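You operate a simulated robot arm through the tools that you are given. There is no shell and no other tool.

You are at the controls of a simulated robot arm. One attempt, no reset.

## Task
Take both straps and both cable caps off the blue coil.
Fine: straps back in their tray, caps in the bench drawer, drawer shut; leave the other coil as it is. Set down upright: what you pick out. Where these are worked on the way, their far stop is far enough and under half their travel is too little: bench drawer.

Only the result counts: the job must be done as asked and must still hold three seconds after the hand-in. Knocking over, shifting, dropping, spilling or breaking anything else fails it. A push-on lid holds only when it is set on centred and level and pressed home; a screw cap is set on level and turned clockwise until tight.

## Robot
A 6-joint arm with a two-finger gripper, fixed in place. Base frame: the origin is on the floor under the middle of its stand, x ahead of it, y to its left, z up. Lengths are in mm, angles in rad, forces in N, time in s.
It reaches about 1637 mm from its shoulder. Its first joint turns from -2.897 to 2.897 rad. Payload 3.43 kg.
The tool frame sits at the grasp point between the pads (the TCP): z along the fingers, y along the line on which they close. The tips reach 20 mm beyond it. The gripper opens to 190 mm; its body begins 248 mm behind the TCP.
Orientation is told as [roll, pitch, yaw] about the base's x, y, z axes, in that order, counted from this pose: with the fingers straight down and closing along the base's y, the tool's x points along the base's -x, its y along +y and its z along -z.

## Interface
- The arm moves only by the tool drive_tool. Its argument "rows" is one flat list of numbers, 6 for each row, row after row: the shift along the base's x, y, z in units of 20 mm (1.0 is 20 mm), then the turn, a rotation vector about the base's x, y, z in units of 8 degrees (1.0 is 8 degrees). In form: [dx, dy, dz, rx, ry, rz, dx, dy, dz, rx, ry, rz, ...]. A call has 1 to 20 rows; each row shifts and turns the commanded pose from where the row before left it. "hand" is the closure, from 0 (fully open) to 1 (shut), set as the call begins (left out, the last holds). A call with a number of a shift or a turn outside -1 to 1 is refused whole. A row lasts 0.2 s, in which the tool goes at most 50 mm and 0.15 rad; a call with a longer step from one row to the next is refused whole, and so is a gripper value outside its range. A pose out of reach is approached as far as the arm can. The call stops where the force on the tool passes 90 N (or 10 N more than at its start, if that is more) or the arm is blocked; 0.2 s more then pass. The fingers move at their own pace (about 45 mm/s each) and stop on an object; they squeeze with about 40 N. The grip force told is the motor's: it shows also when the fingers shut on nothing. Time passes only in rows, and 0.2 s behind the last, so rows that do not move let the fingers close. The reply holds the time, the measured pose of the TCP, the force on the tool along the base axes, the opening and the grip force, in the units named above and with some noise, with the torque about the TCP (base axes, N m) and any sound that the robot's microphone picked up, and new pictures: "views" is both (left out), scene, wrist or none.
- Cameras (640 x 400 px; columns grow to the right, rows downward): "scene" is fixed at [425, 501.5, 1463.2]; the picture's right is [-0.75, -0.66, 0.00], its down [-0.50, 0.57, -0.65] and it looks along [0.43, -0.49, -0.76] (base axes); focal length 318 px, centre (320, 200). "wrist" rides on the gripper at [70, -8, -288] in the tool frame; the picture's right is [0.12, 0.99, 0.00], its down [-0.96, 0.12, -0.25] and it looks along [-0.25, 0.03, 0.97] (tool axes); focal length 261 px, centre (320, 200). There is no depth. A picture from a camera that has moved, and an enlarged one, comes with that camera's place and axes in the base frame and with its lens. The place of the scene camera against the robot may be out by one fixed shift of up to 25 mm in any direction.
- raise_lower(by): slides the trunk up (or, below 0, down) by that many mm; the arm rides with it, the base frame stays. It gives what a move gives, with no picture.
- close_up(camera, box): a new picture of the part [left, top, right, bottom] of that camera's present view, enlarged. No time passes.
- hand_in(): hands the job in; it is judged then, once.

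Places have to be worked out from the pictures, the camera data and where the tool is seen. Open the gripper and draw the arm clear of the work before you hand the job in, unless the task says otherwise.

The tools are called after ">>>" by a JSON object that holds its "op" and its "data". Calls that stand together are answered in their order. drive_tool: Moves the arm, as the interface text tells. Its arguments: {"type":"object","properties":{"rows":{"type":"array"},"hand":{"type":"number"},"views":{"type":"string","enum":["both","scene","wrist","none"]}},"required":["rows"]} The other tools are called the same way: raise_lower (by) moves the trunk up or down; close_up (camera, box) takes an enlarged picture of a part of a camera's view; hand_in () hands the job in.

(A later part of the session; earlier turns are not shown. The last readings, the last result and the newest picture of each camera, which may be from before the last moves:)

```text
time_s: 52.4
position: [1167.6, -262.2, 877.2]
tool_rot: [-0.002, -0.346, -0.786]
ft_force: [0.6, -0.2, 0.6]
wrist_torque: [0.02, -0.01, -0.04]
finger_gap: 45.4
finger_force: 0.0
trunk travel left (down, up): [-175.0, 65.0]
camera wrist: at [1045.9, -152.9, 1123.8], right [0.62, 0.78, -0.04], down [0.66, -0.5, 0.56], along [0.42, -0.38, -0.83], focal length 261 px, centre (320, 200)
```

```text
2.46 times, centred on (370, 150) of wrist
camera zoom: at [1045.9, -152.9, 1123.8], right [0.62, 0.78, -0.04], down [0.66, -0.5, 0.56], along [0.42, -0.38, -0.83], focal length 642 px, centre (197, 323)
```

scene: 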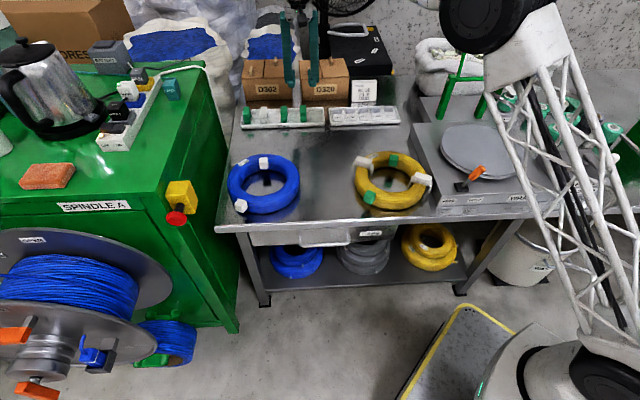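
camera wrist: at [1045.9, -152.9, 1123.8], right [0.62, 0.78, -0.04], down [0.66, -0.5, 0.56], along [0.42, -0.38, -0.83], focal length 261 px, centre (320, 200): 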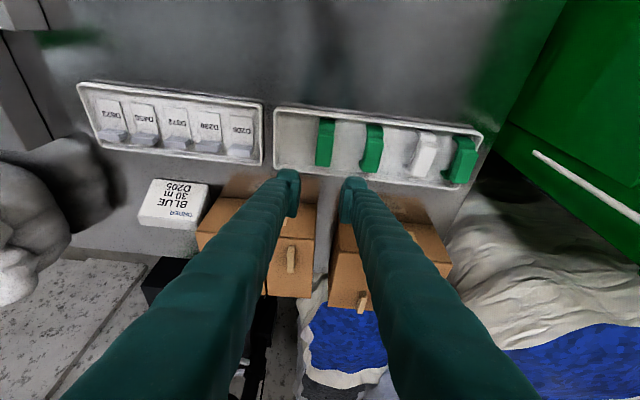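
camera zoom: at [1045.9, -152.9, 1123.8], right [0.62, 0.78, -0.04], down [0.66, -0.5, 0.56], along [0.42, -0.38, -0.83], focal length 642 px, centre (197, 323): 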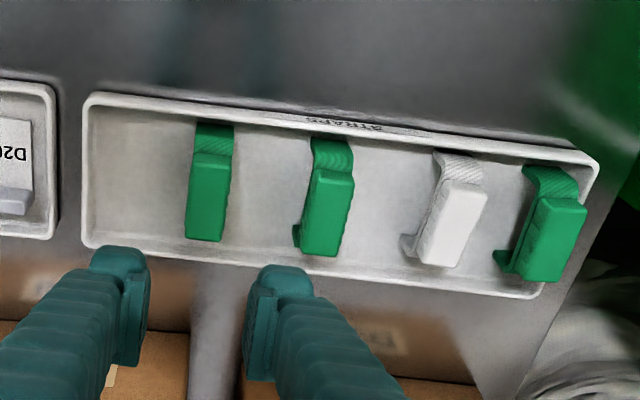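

Both straps stand upright in the tray. Next is the drawer, whose handle bar I estimate at e1≈592, e2≈468, z≈629 ([750, 87]). I move back to in front of the bench, removing the tilt and then yawing to +45° on the way.

>>> {"op": "drive_tool", "data": {"rows": [-0.991, 0.861, 0, 0.177, 0.177, 0, -0.991, 0.861, 0, 0.177, 0.177, 0, -0.991, 0.861, 0, 0.177, 0.177, 0, -0.991, 0.861, 0, 0.177, 0.177, 0, -0.991, 0.861, 0, 0.177, 0.177, 0, -0.991, 0.861, 0, 0.177, 0.177, 0, -0.991, 0.861, 0, 0.177, 0.177, 0, -0.991, 0.861, 0, 0.177, 0.177, 0, -0.991, 0.861, 0, 0.177, 0.177, 0, -0.991, 0.861, 0, 0.177, 0.177, 0, -0.991, 0.861, 0, 0, 0, 0.703, -0.991, 0.861, 0, 0, 0, 0.703, -0.991, 0.861, 0, 0, 0, 0.703, -0.991, 0.861, 0, 0, 0, 0.703, -0.991, 0.861, 0, 0, 0, 0.703, -0.991, 0.861, 0, 0, 0, 0.703, -0.991, 0.861, 0, 0, 0, 0.703, -0.991, 0.861, 0, 0, 0, 0.703], "hand": 0.63}}

>>> {"op": "close_up", "data": {"camera": "wrist", "box": [160, 0, 640, 300]}}

```text
time_s: 56.2
position: [809.8, 48.2, 879.2]
tool_rot: [-0.002, 0.002, -0.003]
ft_force: [0.4, -0.6, -0.5]
wrist_torque: [0.05, 0.05, 0.02]
finger_gap: 70.3
finger_force: 0.1
trunk travel left (down, up): [-175.0, 65.0]
camera wrist: at [741.1, 39.5, 1166.2], right [-0.12, 0.99, 0.0], down [0.96, 0.11, 0.25], along [0.24, 0.03, -0.97], focal length 261 px, centre (320, 200)
```

scene: 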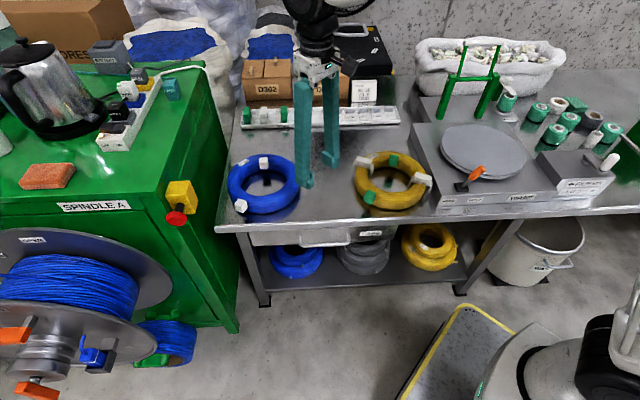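
wrist: 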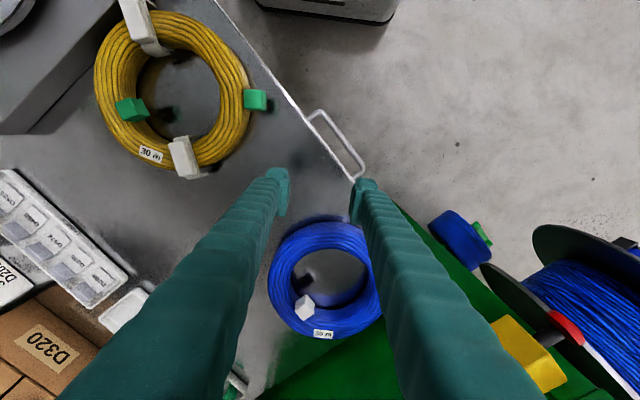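

```text
1.33 times, centred on (400, 150) of wrist
camera zoom: at [741.1, 39.5, 1166.2], right [-0.12, 0.99, 0.0], down [0.96, 0.11, 0.25], along [0.24, 0.03, -0.97], focal length 348 px, centre (213, 267)
```

zoom: 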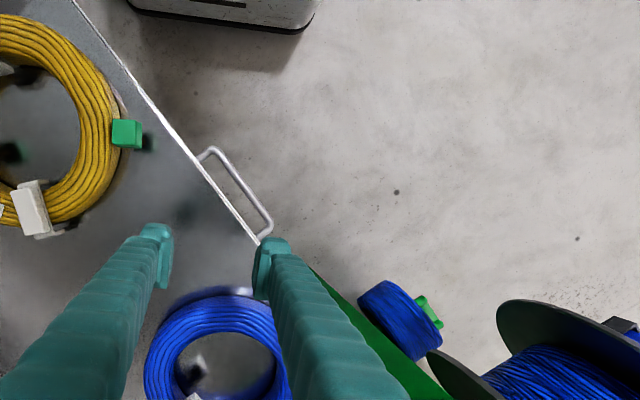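

The hand is now at yaw 0 near [810, 48]. I take a sharp look at the handle from this angle to triangulate it once more.

>>> {"op": "close_up", "data": {"camera": "wrist", "box": [290, 95, 390, 195]}}

>>> {"op": "close_up", "data": {"camera": "scene", "box": [290, 215, 400, 260]}}

```text
4.00 times, centred on (340, 145) of wrist
camera zoom: at [741.1, 39.5, 1166.2], right [-0.12, 0.99, 0.0], down [0.96, 0.11, 0.25], along [0.24, 0.03, -0.97], focal length 1043 px, centre (240, 420)
```

zoom: 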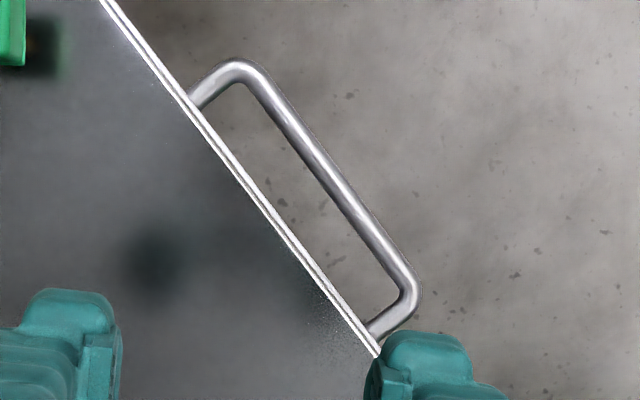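

```text
5.82 times, centred on (345, 238) of scene
camera zoom: at [425.0, 501.5, 1463.2], right [-0.75, -0.66, 0.0], down [-0.5, 0.57, -0.65], along [0.43, -0.49, -0.76], focal length 1849 px, centre (174, -18)
```

zoom: 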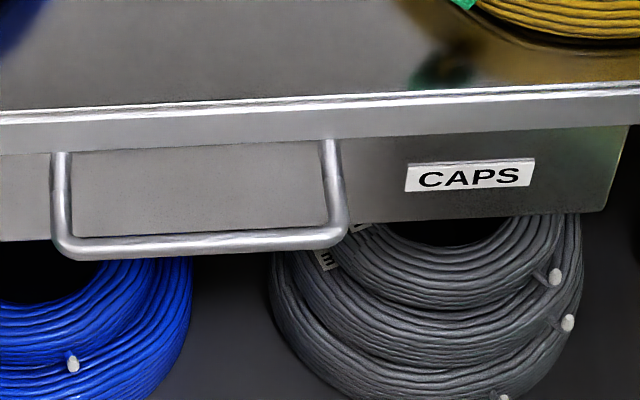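

Three views agree that the handle bar's middle is at e1=592, e2=468.5, z≈629, and the drawer face is well recessed behind it. I move in front of the bench ([652, 185, 879]) finishing the yaw to +45°, then begin tilting the fingers toward the drawer.

>>> {"op": "drive_tool", "data": {"rows": [-0.986, 0.857, 0, 0, 0, 0.703, -0.986, 0.857, 0, 0, 0, 0.703, -0.986, 0.857, 0, 0, 0, 0.703, -0.986, 0.857, 0, 0, 0, 0.703, -0.986, 0.857, 0, 0, 0, 0.703, -0.986, 0.857, 0, 0, 0, 0.703, -0.986, 0.857, 0, 0, 0, 0.703, -0.986, 0.857, 0, 0, 0, 0.703, 0, 0, 0, -0.663, -0.663, 0, 0, 0, 0, -0.663, -0.663, 0, 0, 0, 0, -0.663, -0.663, 0, 0, 0, 0, -0.663, -0.663, 0, 0, 0, 0, -0.663, -0.663, 0, 0, 0, 0, -0.663, -0.663, 0]}}

```text
time_s: 59.2
position: [653.3, 182.6, 877.9]
tool_rot: [-0.786, -0.002, 0.781]
ft_force: [-1.0, -0.5, 1.0]
wrist_torque: [0.16, 0.03, 0.06]
finger_gap: 70.5
finger_force: 0.2
trunk travel left (down, up): [-175.0, 65.0]
camera wrist: at [464.7, 273.2, 1086.7], right [-0.58, 0.41, -0.7], down [0.5, 0.86, 0.09], along [0.64, -0.3, -0.7], focal length 261 px, centre (320, 200)
```

scene: 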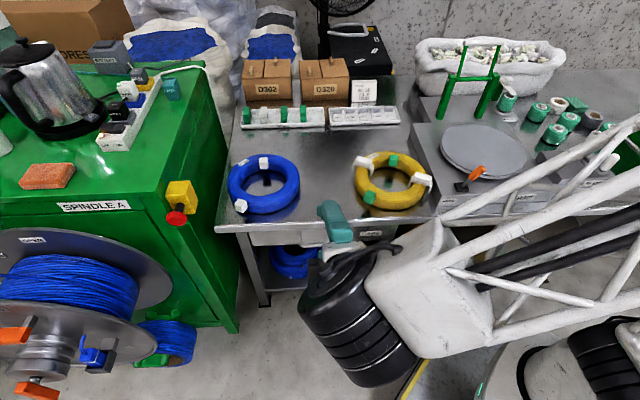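
wrist: 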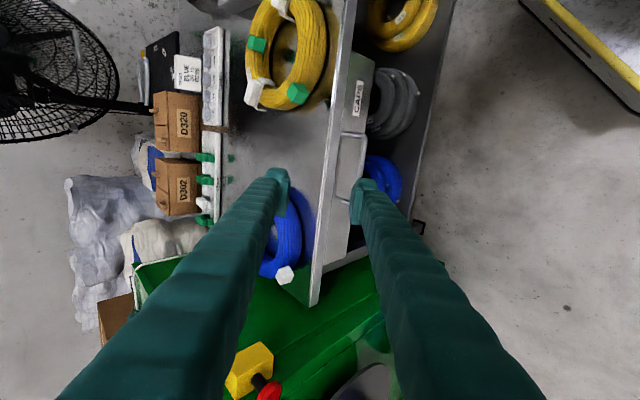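

The 45° tilt went fine. I continue to a full 90° so the fingers point straight at the drawer, still high and well clear.

>>> {"op": "drive_tool", "data": {"rows": [0, 0, 0, -0.663, -0.663, 0, 0, 0, 0, -0.663, -0.663, 0, 0, 0, 0, -0.663, -0.663, 0, 0, 0, 0, -0.663, -0.663, 0, 0, 0, 0, -0.663, -0.663, 0, 0, 0, 0, -0.663, -0.663, 0]}}

```text
time_s: 60.6
position: [652.8, 183.8, 878.9]
tool_rot: [-1.572, -0.005, 0.785]
ft_force: [0.8, -0.4, 0.7]
wrist_torque: [0.19, 0.14, 0.18]
finger_gap: 70.2
finger_force: 0.2
trunk travel left (down, up): [-175.0, 65.0]
camera wrist: at [400.6, 337.3, 886.0], right [-0.08, -0.08, -0.99], down [0.51, 0.86, -0.11], along [0.86, -0.51, -0.03], focal length 261 px, centre (320, 200)
```

scene: 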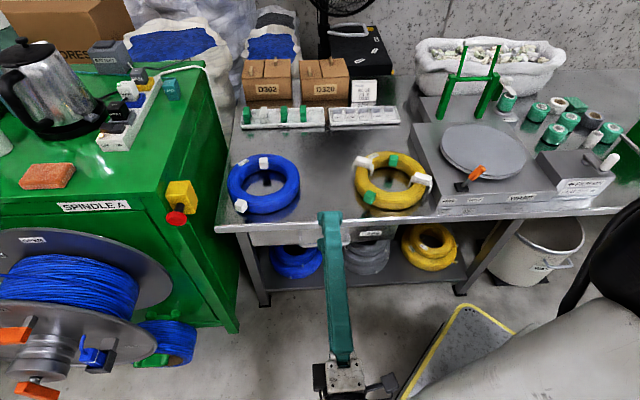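
wrist: 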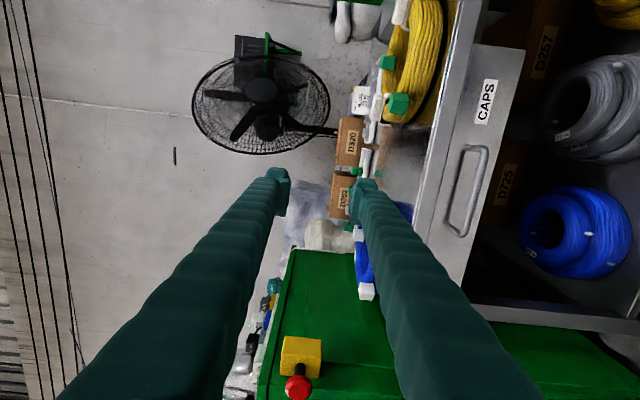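

The tool is horizontal and the handle is visible to the right (below). I lower to z≈640 in front of the handle, staying about 135 mm away from it.

>>> {"op": "drive_tool", "data": {"rows": [0, 0, -0.996, 0, 0, 0, 0, 0, -0.996, 0, 0, 0, 0, 0, -0.996, 0, 0, 0, 0, 0, -0.996, 0, 0, 0, 0, 0, -0.996, 0, 0, 0, 0, 0, -0.996, 0, 0, 0, 0, 0, -0.996, 0, 0, 0, 0, 0, -0.996, 0, 0, 0, 0, 0, -0.996, 0, 0, 0, 0, 0, -0.996, 0, 0, 0, 0, 0, -0.996, 0, 0, 0, 0, 0, -0.996, 0, 0, 0]}}

>>> {"op": "close_up", "data": {"camera": "wrist", "box": [220, 100, 420, 225]}}

```text
time_s: 63.2
position: [652.2, 184.1, 639.3]
tool_rot: [-1.571, -0.003, 0.784]
ft_force: [0.1, 0.4, 1.5]
wrist_torque: [0.07, 0.03, 0.03]
finger_gap: 70.1
finger_force: 0.0
trunk travel left (down, up): [-175.0, 65.0]
camera wrist: at [400.8, 337.7, 648.0], right [-0.08, -0.08, -0.99], down [0.51, 0.85, -0.11], along [0.86, -0.51, -0.03], focal length 261 px, centre (320, 200)
```

scene: 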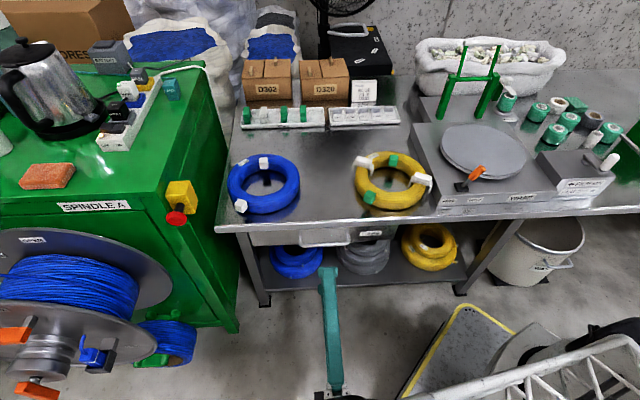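
wrist: 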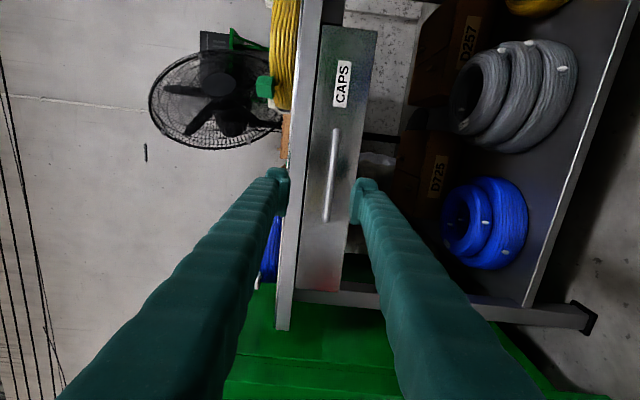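

```text
3.20 times, centred on (320, 162) of wrist
camera zoom: at [400.8, 337.7, 648.0], right [-0.08, -0.08, -0.99], down [0.51, 0.85, -0.11], along [0.86, -0.51, -0.03], focal length 834 px, centre (320, 320)
```

zoom: 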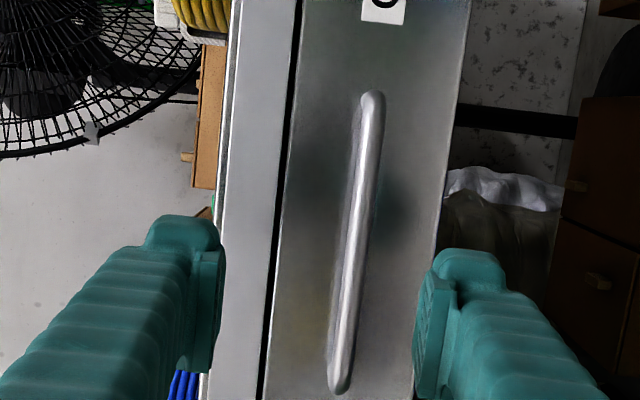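

The handle bar lies between the open fingers, and this side-on view puts it at z≈621 with the lip bottom at ≈650. I drop 18 mm and advance 120 mm toward it, stopping short to re-check.

>>> {"op": "drive_tool", "data": {"rows": [0, 0, -0.45, 0, 0, 0, 0, 0, -0.45, 0, 0, 0, 0.6, -0.6, 0, 0, 0, 0, 0.6, -0.6, 0, 0, 0, 0, 0.6, -0.6, 0, 0, 0, 0, 0.6, -0.6, 0, 0, 0, 0, 0.6, -0.6, 0, 0, 0, 0, 0.6, -0.6, 0, 0, 0, 0]}}

>>> {"op": "close_up", "data": {"camera": "wrist", "box": [220, 100, 420, 225]}}

>>> {"op": "close_up", "data": {"camera": "scene", "box": [280, 210, 400, 285]}}

```text
time_s: 65.0
position: [723.6, 111.5, 622.2]
tool_rot: [-1.573, -0.003, 0.784]
ft_force: [0.6, 0.5, 0.6]
wrist_torque: [0.01, 0.01, -0.01]
finger_gap: 70.3
finger_force: 0.1
trunk travel left (down, up): [-175.0, 65.0]
camera wrist: at [471.7, 265.2, 629.4], right [-0.08, -0.08, -0.99], down [0.51, 0.85, -0.11], along [0.86, -0.51, -0.03], focal length 261 px, centre (320, 200)
```

scene: 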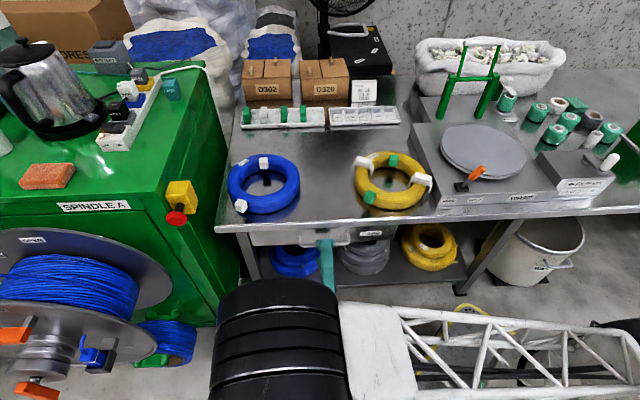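
wrist: 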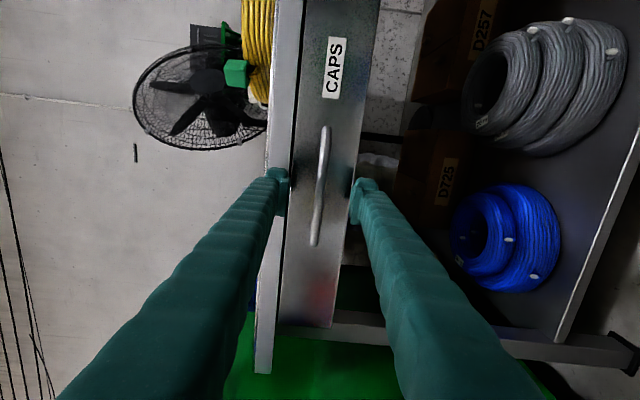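

```text
3.20 times, centred on (320, 162) of wrist
camera zoom: at [471.7, 265.2, 629.4], right [-0.08, -0.08, -0.99], down [0.51, 0.85, -0.11], along [0.86, -0.51, -0.03], focal length 834 px, centre (320, 320)
```

zoom: 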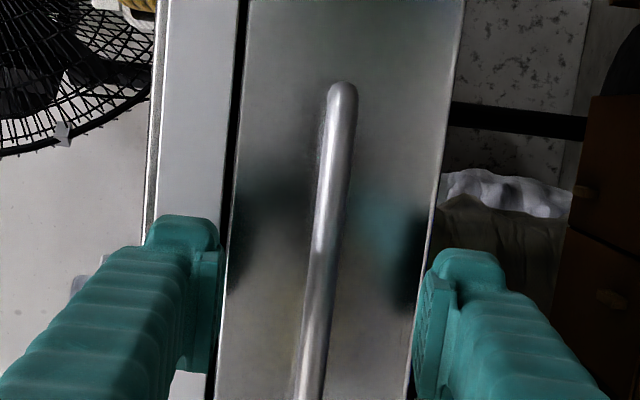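

```text
5.33 times, centred on (340, 248) of scene
camera zoom: at [425.0, 501.5, 1463.2], right [-0.75, -0.66, 0.0], down [-0.5, 0.57, -0.65], along [0.43, -0.49, -0.76], focal length 1695 px, centre (213, -53)
```

zoom: 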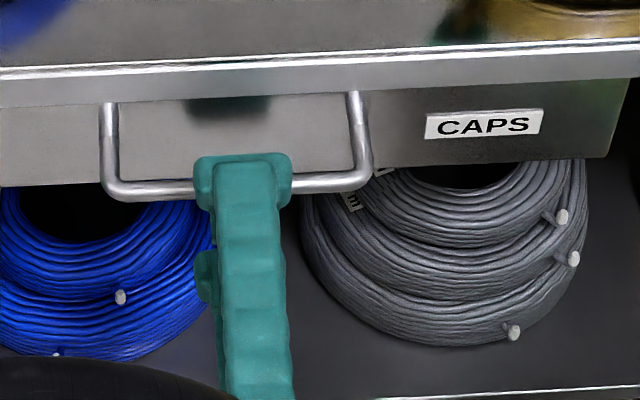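

The bar is centred between the fingers. I advance 34 mm so that the bar sits at the grasp point, then close on it.

>>> {"op": "drive_tool", "data": {"rows": [0.4, -0.4, 0, 0, 0, 0, 0.4, -0.4, 0, 0, 0, 0, 0.4, -0.4, 0, 0, 0, 0, 0, 0, 0, 0, 0, 0], "views": "none"}}

>>> {"op": "drive_tool", "data": {"rows": [0, 0, 0, 0, 0, 0, 0, 0, 0, 0, 0, 0, 0, 0, 0, 0, 0, 0, 0, 0, 0, 0, 0, 0, 0, 0, 0, 0, 0, 0], "hand": 1}}

>>> {"op": "close_up", "data": {"camera": "scene", "box": [280, 210, 400, 285]}}

>>> {"op": "close_up", "data": {"camera": "wrist", "box": [220, 100, 420, 225]}}

```text
time_s: 66.0
position: [747.4, 87.2, 620.2]
tool_rot: [-1.571, -0.004, 0.783]
ft_force: [-0.2, 0.1, 0.0]
wrist_torque: [0.0, -0.03, 0.0]
finger_gap: 70.3
finger_force: 0.0
trunk travel left (down, up): [-175.0, 65.0]
```

```text
time_s: 67.2
position: [747.5, 87.1, 622.4]
tool_rot: [-1.571, -0.004, 0.783]
ft_force: [1.3, -0.1, 2.1]
wrist_torque: [-0.18, 0.2, -0.01]
finger_gap: 7.6
finger_force: 39.6
trunk travel left (down, up): [-175.0, 65.0]
camera wrist: at [496.0, 241.1, 629.1], right [-0.08, -0.08, -0.99], down [0.51, 0.85, -0.11], along [0.86, -0.51, -0.03], focal length 261 px, centre (320, 200)
```

scene: 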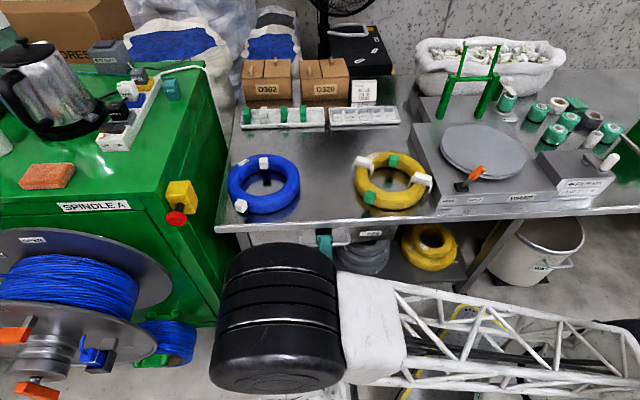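
wrist: 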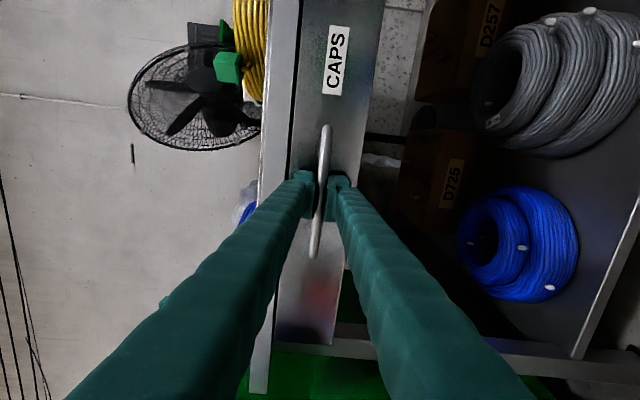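

```text
5.33 times, centred on (340, 248) of scene
camera zoom: at [425.0, 501.5, 1463.2], right [-0.75, -0.66, 0.0], down [-0.5, 0.57, -0.65], along [0.43, -0.49, -0.76], focal length 1695 px, centre (213, -53)
```

zoom: 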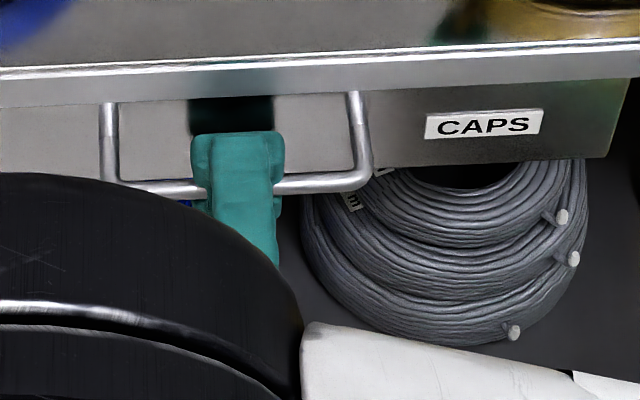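

```text
3.20 times, centred on (320, 162) of wrist
camera zoom: at [496.0, 241.1, 629.1], right [-0.08, -0.08, -0.99], down [0.51, 0.85, -0.11], along [0.86, -0.51, -0.03], focal length 834 px, centre (320, 320)
```

zoom: 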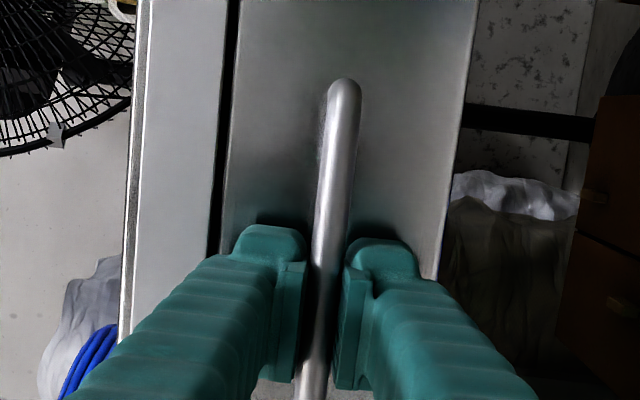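

The fingers have closed on the bar (gap 7.6 mm, 40 N). I pull the drawer straight out along the bench normal, 100 mm first, watching the force.

>>> {"op": "drive_tool", "data": {"rows": [-0.2, 0.2, 0, 0, 0, 0, -0.354, 0.354, 0, 0, 0, 0, -0.354, 0.354, 0, 0, 0, 0, -0.354, 0.354, 0, 0, 0, 0, -0.354, 0.354, 0, 0, 0, 0, -0.354, 0.354, 0, 0, 0, 0, -0.354, 0.354, 0, 0, 0, 0, -0.354, 0.354, 0, 0, 0, 0, -0.354, 0.354, 0, 0, 0, 0, -0.354, 0.354, 0, 0, 0, 0]}}

>>> {"op": "close_up", "data": {"camera": "scene", "box": [230, 200, 430, 325]}}

```text
time_s: 69.4
position: [681.3, 153.9, 621.3]
tool_rot: [-1.571, -0.004, 0.782]
ft_force: [-17.3, -18.1, 9.5]
wrist_torque: [-0.42, 0.36, 0.23]
finger_gap: 7.4
finger_force: 41.1
trunk travel left (down, up): [-175.0, 65.0]
camera wrist: at [429.3, 308.3, 629.0], right [-0.08, -0.08, -0.99], down [0.51, 0.85, -0.11], along [0.86, -0.51, -0.03], focal length 261 px, centre (320, 200)
```

scene: 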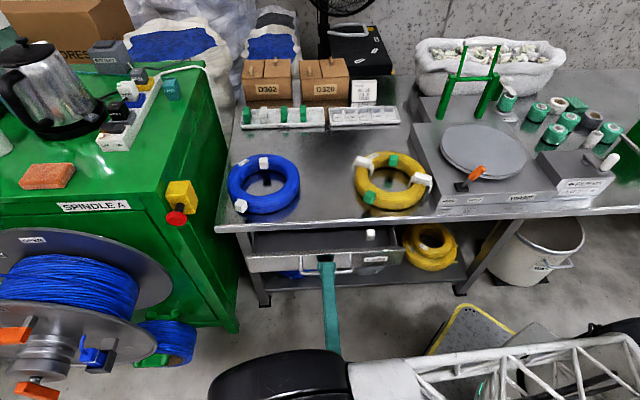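
wrist: 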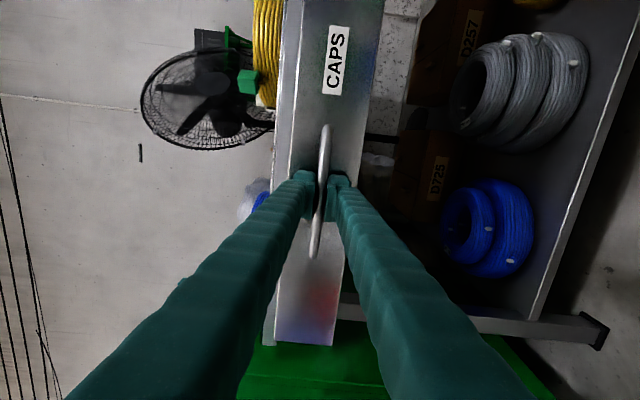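

```text
3.20 times, centred on (330, 262) of scene
camera zoom: at [425.0, 501.5, 1463.2], right [-0.75, -0.66, 0.0], down [-0.5, 0.57, -0.65], along [0.43, -0.49, -0.76], focal length 1017 px, centre (288, 0)
```

zoom: 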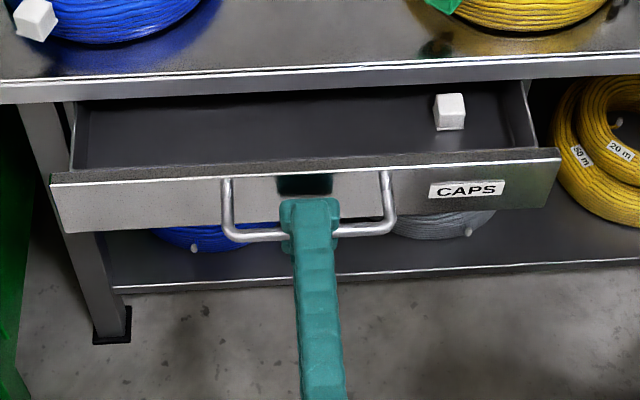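

The drawer slides and already holds one upright cap at its right. The side load of about 25 N suggests the pull direction is a degree or two off, so I correct and continue pulling toward the stop.

>>> {"op": "drive_tool", "data": {"rows": [-0.09, -0.09, -0.03, 0, 0, 0, -0.366, 0.341, 0, 0, 0, 0, -0.366, 0.341, 0, 0, 0, 0, -0.366, 0.341, 0, 0, 0, 0, -0.366, 0.341, 0, 0, 0, 0, -0.366, 0.341, 0, 0, 0, 0, -0.366, 0.341, 0, 0, 0, 0], "views": "none"}}

```text
time_s: 71.0
position: [635.7, 194.6, 620.9]
tool_rot: [-1.573, -0.003, 0.786]
ft_force: [25.8, 28.1, 29.4]
wrist_torque: [-0.25, 0.31, 0.1]
finger_gap: 7.4
finger_force: 41.8
trunk travel left (down, up): [-175.0, 65.0]
```

I over-corrected: the side load is now +38 N with 29 N upward. I relax both by shifting +2 mm along the bench and +1.5 mm up, then check.

>>> {"op": "drive_tool", "data": {"rows": [0.075, 0.075, 0.08, 0, 0, 0, 0, 0, 0, 0, 0, 0], "views": "none"}}

```text
time_s: 71.6
position: [636.9, 193.7, 621.2]
tool_rot: [-1.571, -0.002, 0.78]
ft_force: [2.5, 4.3, 5.6]
wrist_torque: [-0.18, 0.22, 0.25]
finger_gap: 7.5
finger_force: 40.4
trunk travel left (down, up): [-175.0, 65.0]
```

The loads are relaxed. I continue pulling along the drawer's direction in small steps.

>>> {"op": "drive_tool", "data": {"rows": [-0.356, 0.351, 0, 0, 0, 0, -0.356, 0.351, 0, 0, 0, 0, -0.356, 0.351, 0, 0, 0, 0, -0.356, 0.351, 0, 0, 0, 0, -0.356, 0.351, 0, 0, 0, 0], "views": "scene"}}

>>> {"op": "close_up", "data": {"camera": "scene", "box": [230, 200, 430, 325]}}

```text
time_s: 72.8
position: [600.3, 229.5, 619.8]
tool_rot: [-1.568, -0.002, 0.783]
ft_force: [-15.0, -15.4, -22.0]
wrist_torque: [-0.25, 0.26, 0.03]
finger_gap: 7.3
finger_force: 40.8
trunk travel left (down, up): [-175.0, 65.0]
```

scene: 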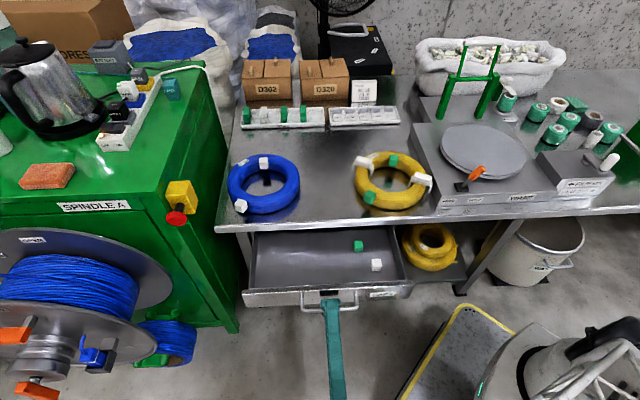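

```text
3.20 times, centred on (330, 262) of scene
camera zoom: at [425.0, 501.5, 1463.2], right [-0.75, -0.66, 0.0], down [-0.5, 0.57, -0.65], along [0.43, -0.49, -0.76], focal length 1017 px, centre (288, 0)
```

zoom: 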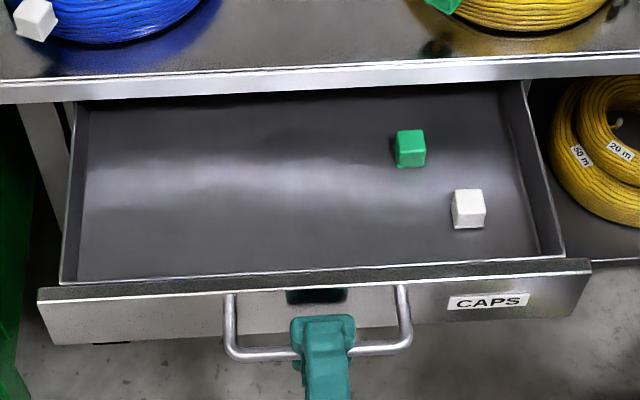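

The drawer is out about 205 mm and holds a white and a green cap. I pull on toward the far stop, relaxing the small side loads at the same time.

>>> {"op": "drive_tool", "data": {"rows": [-0.04, -0.04, -0.06, 0, 0, 0, -0.356, 0.351, 0, 0, 0, 0, -0.356, 0.351, 0, 0, 0, 0, -0.356, 0.351, 0, 0, 0, 0, -0.356, 0.351, 0, 0, 0, 0], "views": "none"}}

```text
time_s: 74.0
position: [571.8, 258.8, 620.7]
tool_rot: [-1.57, -0.003, 0.785]
ft_force: [-10.7, -11.3, -13.7]
wrist_torque: [-0.31, 0.33, 0.16]
finger_gap: 7.5
finger_force: 41.3
trunk travel left (down, up): [-175.0, 65.0]
```

It is still sliding, now out about 246 mm. I continue with the same relaxing correction.

>>> {"op": "drive_tool", "data": {"rows": [-0.03, -0.03, -0.05, 0, 0, 0, -0.356, 0.351, 0, 0, 0, 0, -0.356, 0.351, 0, 0, 0, 0, -0.356, 0.351, 0, 0, 0, 0, -0.356, 0.351, 0, 0, 0, 0], "views": "scene"}}

>>> {"op": "close_up", "data": {"camera": "scene", "box": [230, 200, 430, 325]}}

```text
time_s: 75.2
position: [543.8, 286.7, 621.9]
tool_rot: [-1.575, -0.003, 0.788]
ft_force: [16.5, 18.3, 31.7]
wrist_torque: [-0.31, 0.33, 1.06]
finger_gap: 7.4
finger_force: 41.3
trunk travel left (down, up): [-175.0, 65.0]
```

scene: 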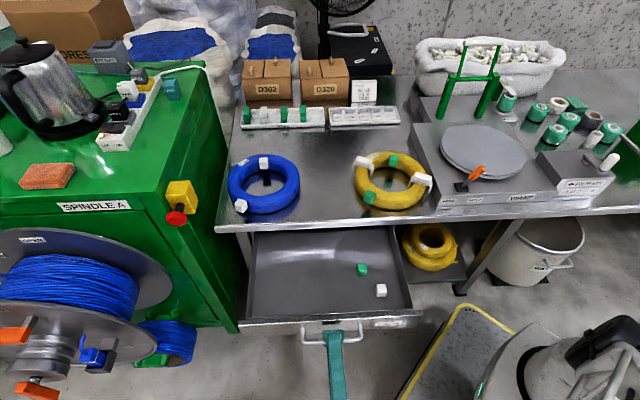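

```text
3.20 times, centred on (330, 262) of scene
camera zoom: at [425.0, 501.5, 1463.2], right [-0.75, -0.66, 0.0], down [-0.5, 0.57, -0.65], along [0.43, -0.49, -0.76], focal length 1017 px, centre (288, 0)
```

zoom: 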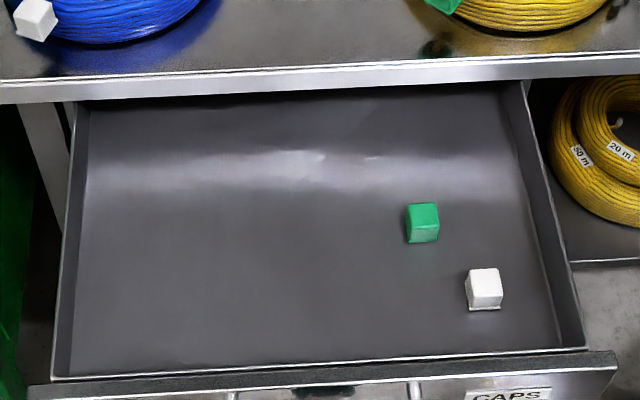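

The drawer is out about 286 mm. I pull a little more to find the end stop, relaxing the loads again.

>>> {"op": "drive_tool", "data": {"rows": [0.04, 0.04, 0.08, 0, 0, 0, -0.356, 0.351, 0, 0, 0, 0, -0.356, 0.351, 0, 0, 0, 0, -0.356, 0.351, 0, 0, 0, 0], "views": "none"}}

>>> {"op": "drive_tool", "data": {"rows": [-0.356, 0.351, 0, 0, 0, 0, -0.356, 0.351, 0, 0, 0, 0, 0, 0, 0, 0, 0, 0], "views": "none"}}

```text
time_s: 76.2
position: [515.7, 314.0, 618.1]
tool_rot: [-1.568, -0.004, 0.796]
ft_force: [-0.1, 0.5, -1.1]
wrist_torque: [-0.04, -0.06, 0.05]
finger_gap: 0.1
finger_force: 34.1
trunk travel left (down, up): [-175.0, 65.0]
```

```text
time_s: 77.0
position: [507.9, 321.2, 621.0]
tool_rot: [-1.572, -0.004, 0.782]
ft_force: [-0.4, 0.3, 0.8]
wrist_torque: [0.0, 0.05, 0.02]
finger_gap: 0.0
finger_force: 34.7
trunk travel left (down, up): [-175.0, 65.0]
```

The fingers slipped off the bar (gap 0), which means the drawer reached its far stop. I look at the scene to confirm.

>>> {"op": "close_up", "data": {"camera": "scene", "box": [230, 200, 430, 345]}}

>>> {"op": "close_up", "data": {"camera": "wrist", "box": [0, 0, 640, 400]}}

```text
2.76 times, centred on (330, 272) of scene
camera zoom: at [425.0, 501.5, 1463.2], right [-0.75, -0.66, 0.0], down [-0.5, 0.57, -0.65], along [0.43, -0.49, -0.76], focal length 876 px, centre (292, 0)
```

zoom: 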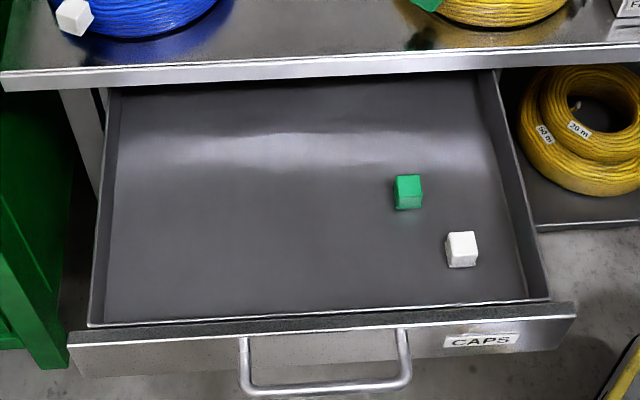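

```text
1.00 times, centred on (320, 200) of wrist (not enlarged: the box is as wide or as high as the picture)
camera zoom: at [256.2, 475.5, 628.8], right [-0.08, -0.08, -0.99], down [0.51, 0.85, -0.11], along [0.86, -0.51, -0.03], focal length 261 px, centre (320, 200)
```

zoom: 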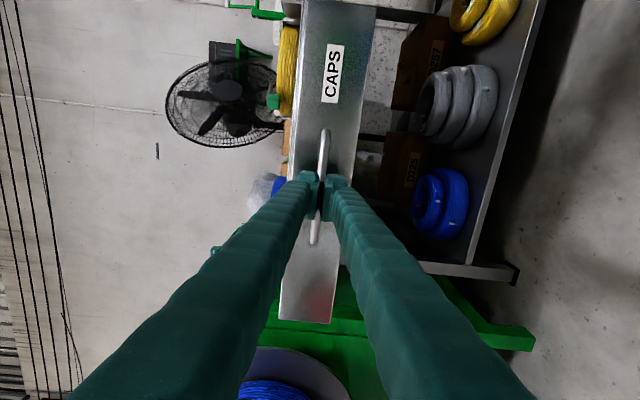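

The drawer is fully open at its stop and the two caps inside are undisturbed. I back the fingers away from the handle, rise, and turn the tool back down to work on the cable caps.

>>> {"op": "drive_tool", "data": {"rows": [-0.6, 0.6, 0, 0, 0, 0, -0.6, 0.6, 0, 0, 0, 0, 0, 0, 1, 0, 0, 0, 0, 0, 1, 0, 0, 0, 0, 0, 1, 0, 0, 0, 0, 0, 1, 0, 0, 0, 0, 0, 1, 0, 0, 0, 0, 0, 1, 0, 0, 0, 0, 0, 1, 0, 0, 0, 0, 0, 1, 0, 0, 0, 0, 0, 1, 0, 0, 0, 0, 0, 1, 0, 0, 0, 0, 0, 1, 0, 0, 0, 0, 0, 1, 0, 0, 0, 0, 0, 1, 0, 0, 0, 0, 0, 1, 0, 0, 0], "hand": 0.5}}

```text
time_s: 80.4
position: [484.5, 344.9, 899.9]
tool_rot: [-1.571, -0.002, 0.783]
ft_force: [-0.3, 0.1, -0.5]
wrist_torque: [-0.05, -0.08, -0.04]
finger_gap: 95.2
finger_force: 0.1
trunk travel left (down, up): [-175.0, 65.0]
camera wrist: at [233.1, 499.3, 908.2], right [-0.08, -0.08, -0.99], down [0.51, 0.85, -0.11], along [0.86, -0.51, -0.03], focal length 261 px, centre (320, 200)
```

scene: 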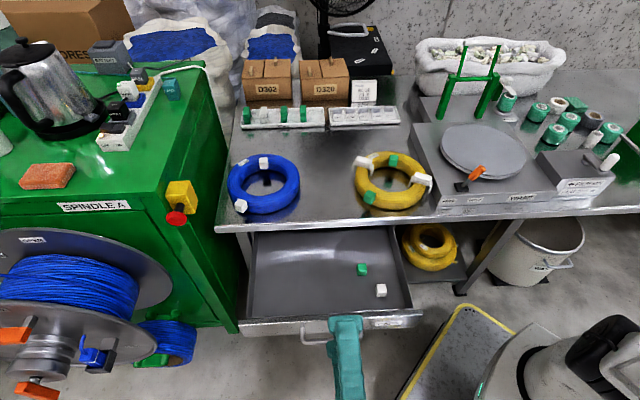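
wrist: 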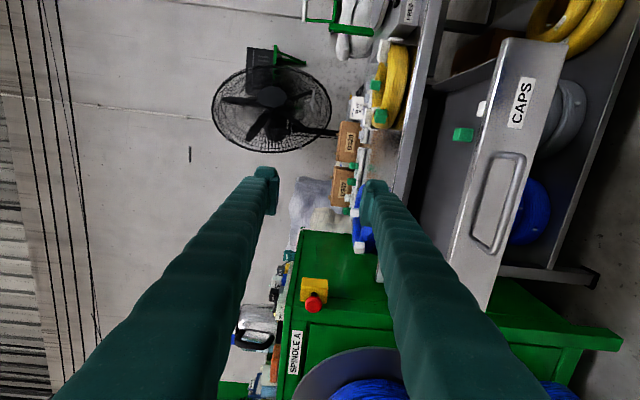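

Next I turn the tool down again while moving over the bench toward the blue coil, keeping z≈900.

>>> {"op": "drive_tool", "data": {"rows": [0.983, -0.547, 0, 0.663, 0.663, 0, 0.983, -0.547, 0, 0.663, 0.663, 0, 0.983, -0.547, 0, 0.663, 0.663, 0, 0.983, -0.547, 0, 0.663, 0.663, 0, 0.983, -0.547, 0, 0.663, 0.663, 0, 0.983, -0.547, 0, 0.663, 0.663, 0, 0.983, -0.547, 0, 0.663, 0.663, 0, 0.983, -0.547, 0, 0.663, 0.663, 0, 0.983, -0.547, 0, 0.663, 0.663, 0, 0.983, -0.547, 0, 0.663, 0.663, 0, 0.983, -0.547, 0, 0.663, 0.663, 0, 0.983, -0.547, 0, 0.663, 0.663, 0, 0.983, -0.547, 0, 0, 0, 0, 0.983, -0.547, 0, 0, 0, 0, 0.983, -0.547, 0, 0, 0, 0, 0.983, -0.547, 0, 0, 0, 0, 0.983, -0.547, 0, 0, 0, 0, 0.983, -0.547, 0, 0, 0, 0]}}

```text
time_s: 84.2
position: [838.6, 149.6, 902.2]
tool_rot: [-0.002, 0.002, 0.781]
ft_force: [-0.3, 0.2, 0.0]
wrist_torque: [-0.03, -0.04, -0.03]
finger_gap: 94.9
finger_force: 0.1
trunk travel left (down, up): [-175.0, 65.0]
camera wrist: at [796.2, 95.2, 1190.4], right [-0.78, 0.62, 0.0], down [0.6, 0.76, 0.25], along [0.15, 0.19, -0.97], focal length 261 px, centre (320, 200)
```

scene: 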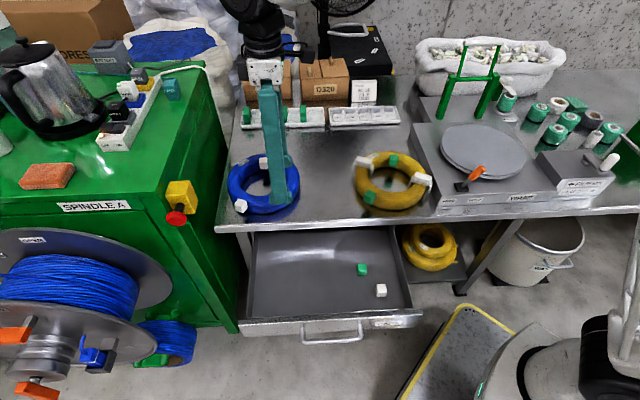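
wrist: 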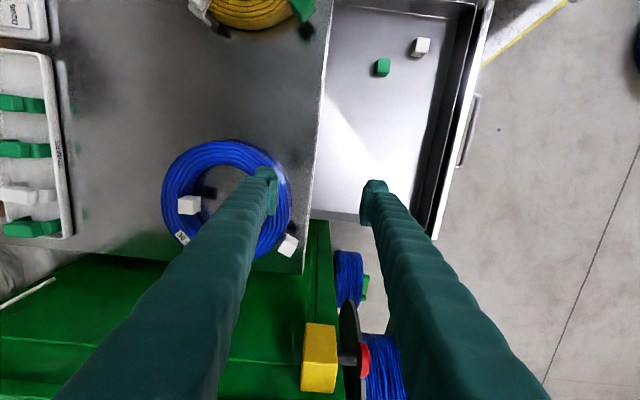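

From here both coil and drawer are visible. I go over cap two (outer, about [963, 222]) and yaw to -70°, so the fingers close tangentially with the pads outside the ring.

>>> {"op": "drive_tool", "data": {"rows": [0.413, 0.241, 0, 0, 0, -0.955, 0.413, 0.241, 0, 0, 0, -0.955, 0.413, 0.241, 0, 0, 0, -0.955, 0.413, 0.241, 0, 0, 0, -0.955, 0.413, 0.241, 0, 0, 0, -0.955, 0.413, 0.241, 0, 0, 0, -0.955, 0.413, 0.241, 0, 0, 0, -0.955, 0.413, 0.241, 0, 0, 0, -0.955, 0.413, 0.241, 0, 0, 0, -0.955, 0.413, 0.241, 0, 0, 0, -0.955, 0.413, 0.241, 0, 0, 0, -0.955, 0.413, 0.241, 0, 0, 0, -0.955, 0.413, 0.241, 0, 0, 0, -0.955, 0.413, 0.241, 0, 0, 0, -0.955, 0.413, 0.241, 0, 0, 0, -0.955]}}

>>> {"op": "close_up", "data": {"camera": "wrist", "box": [260, 130, 388, 210]}}

```text
time_s: 87.4
position: [963.3, 220.4, 900.9]
tool_rot: [-0.002, 0.003, -1.22]
ft_force: [0.0, 0.3, 0.6]
wrist_torque: [0.01, -0.06, 0.03]
finger_gap: 94.9
finger_force: 0.1
trunk travel left (down, up): [-175.0, 65.0]
camera wrist: at [932.8, 283.8, 1189.4], right [0.89, 0.45, 0.0], down [0.44, -0.86, 0.25], along [0.11, -0.22, -0.97], focal length 261 px, centre (320, 200)
```

scene: 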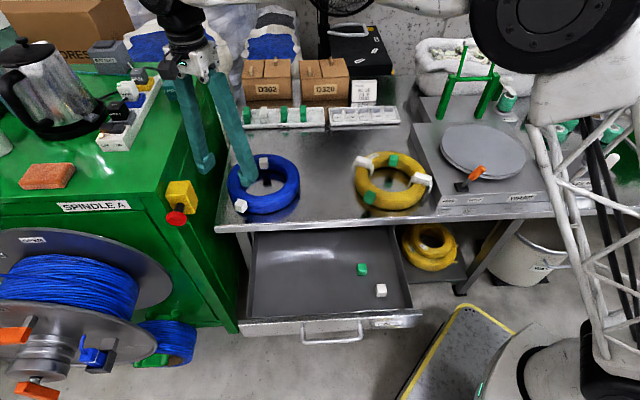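
wrist: 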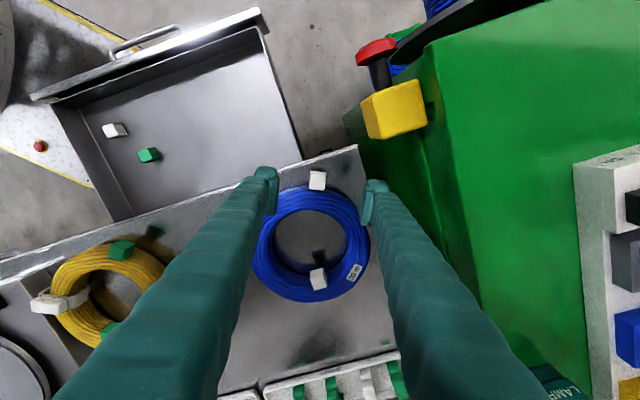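

```text
5.00 times, centred on (324, 170) of wrist
camera zoom: at [932.8, 283.8, 1189.4], right [0.89, 0.45, 0.0], down [0.44, -0.86, 0.25], along [0.11, -0.22, -0.97], focal length 1303 px, centre (300, 350)
```

zoom: 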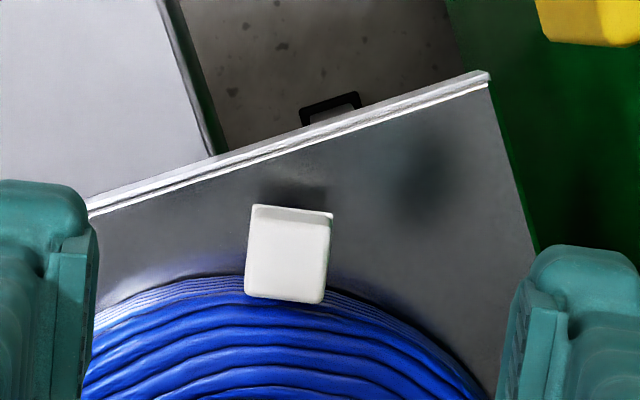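

Cap two's top triangulates to about z 766 near e=(833, 531). I enlarge cap one from this pose as well, to triangulate it.

>>> {"op": "close_up", "data": {"camera": "wrist", "box": [280, 240, 360, 310]}}

>>> {"op": "close_up", "data": {"camera": "wrist", "box": [0, 0, 320, 230]}}

```text
5.71 times, centred on (320, 275) of wrist
camera zoom: at [932.8, 283.8, 1189.4], right [0.89, 0.45, 0.0], down [0.44, -0.86, 0.25], along [0.11, -0.22, -0.97], focal length 1489 px, centre (320, -229)
```

zoom: 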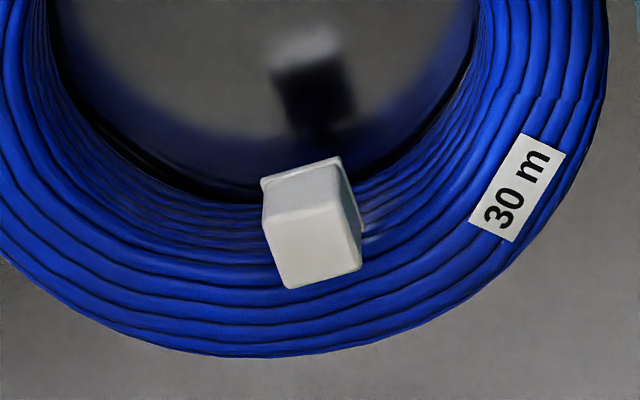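

```text
1.74 times, centred on (160, 115) of wrist
camera zoom: at [932.8, 283.8, 1189.4], right [0.89, 0.45, 0.0], down [0.44, -0.86, 0.25], along [0.11, -0.22, -0.97], focal length 453 px, centre (598, 348)
```

zoom: 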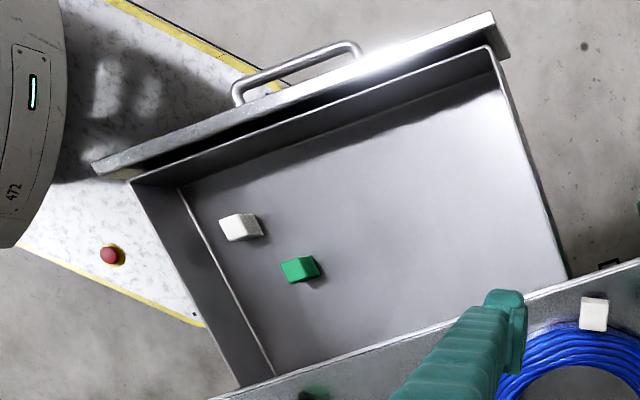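

Cap one triangulates to e≈(776, 711) with its top also near z 765, so the caps stand about 17 mm above the coil. I narrow the fingers to 60 mm and descend over cap two to z≈790 to verify.

>>> {"op": "drive_tool", "data": {"rows": [-0.02, -0.03, -0.925, 0, 0, 0, -0.02, -0.03, -0.925, 0, 0, 0, 0, 0, -0.925, 0, 0, 0, 0, 0, -0.925, 0, 0, 0, 0, 0, -0.925, 0, 0, 0, 0, 0, -0.925, 0, 0, 0], "hand": 0.684}}

>>> {"op": "close_up", "data": {"camera": "wrist", "box": [260, 140, 388, 220]}}

>>> {"op": "close_up", "data": {"camera": "scene", "box": [200, 160, 296, 220]}}

```text
time_s: 88.8
position: [965.1, 221.2, 790.4]
tool_rot: [0.0, 0.002, -1.22]
ft_force: [0.6, -0.2, 0.2]
wrist_torque: [0.02, -0.01, 0.0]
finger_gap: 60.0
finger_force: 0.0
trunk travel left (down, up): [-175.0, 65.0]
camera wrist: at [933.7, 283.9, 1078.1], right [0.89, 0.46, 0.0], down [0.44, -0.86, 0.25], along [0.11, -0.22, -0.97], focal length 261 px, centre (320, 200)
```

scene: 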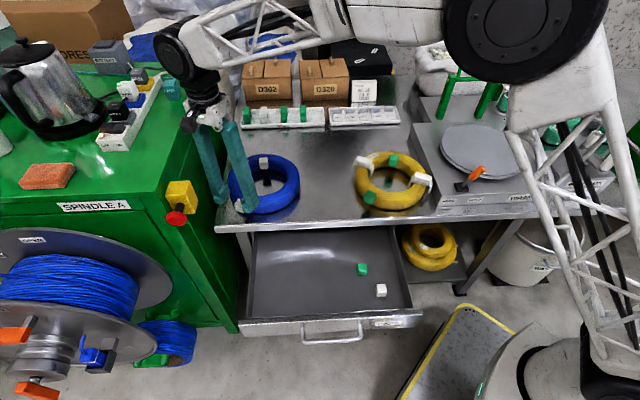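
wrist: 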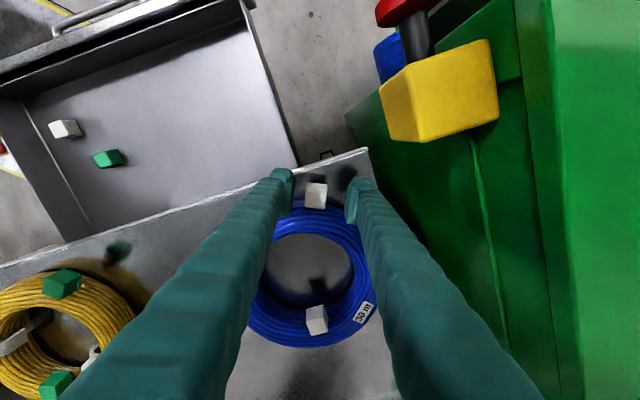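

```text
5.00 times, centred on (324, 180) of wrist
camera zoom: at [933.7, 283.9, 1078.1], right [0.89, 0.46, 0.0], down [0.44, -0.86, 0.25], along [0.11, -0.22, -0.97], focal length 1303 px, centre (300, 300)
```

zoom: 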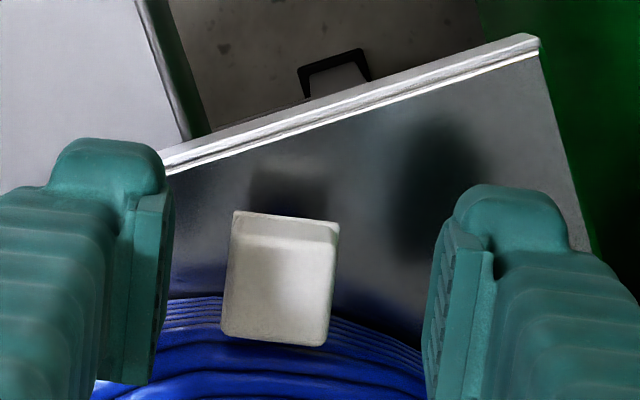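

```text
6.67 times, centred on (248, 190) of scene
camera zoom: at [425.0, 501.5, 1463.2], right [-0.75, -0.66, 0.0], down [-0.5, 0.57, -0.65], along [0.43, -0.49, -0.76], focal length 2118 px, centre (800, 267)
```

zoom: 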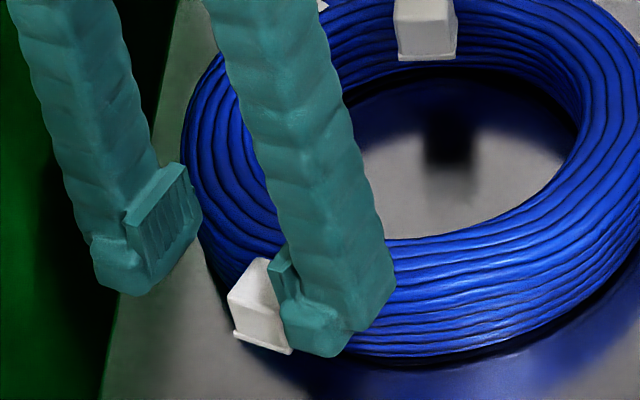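

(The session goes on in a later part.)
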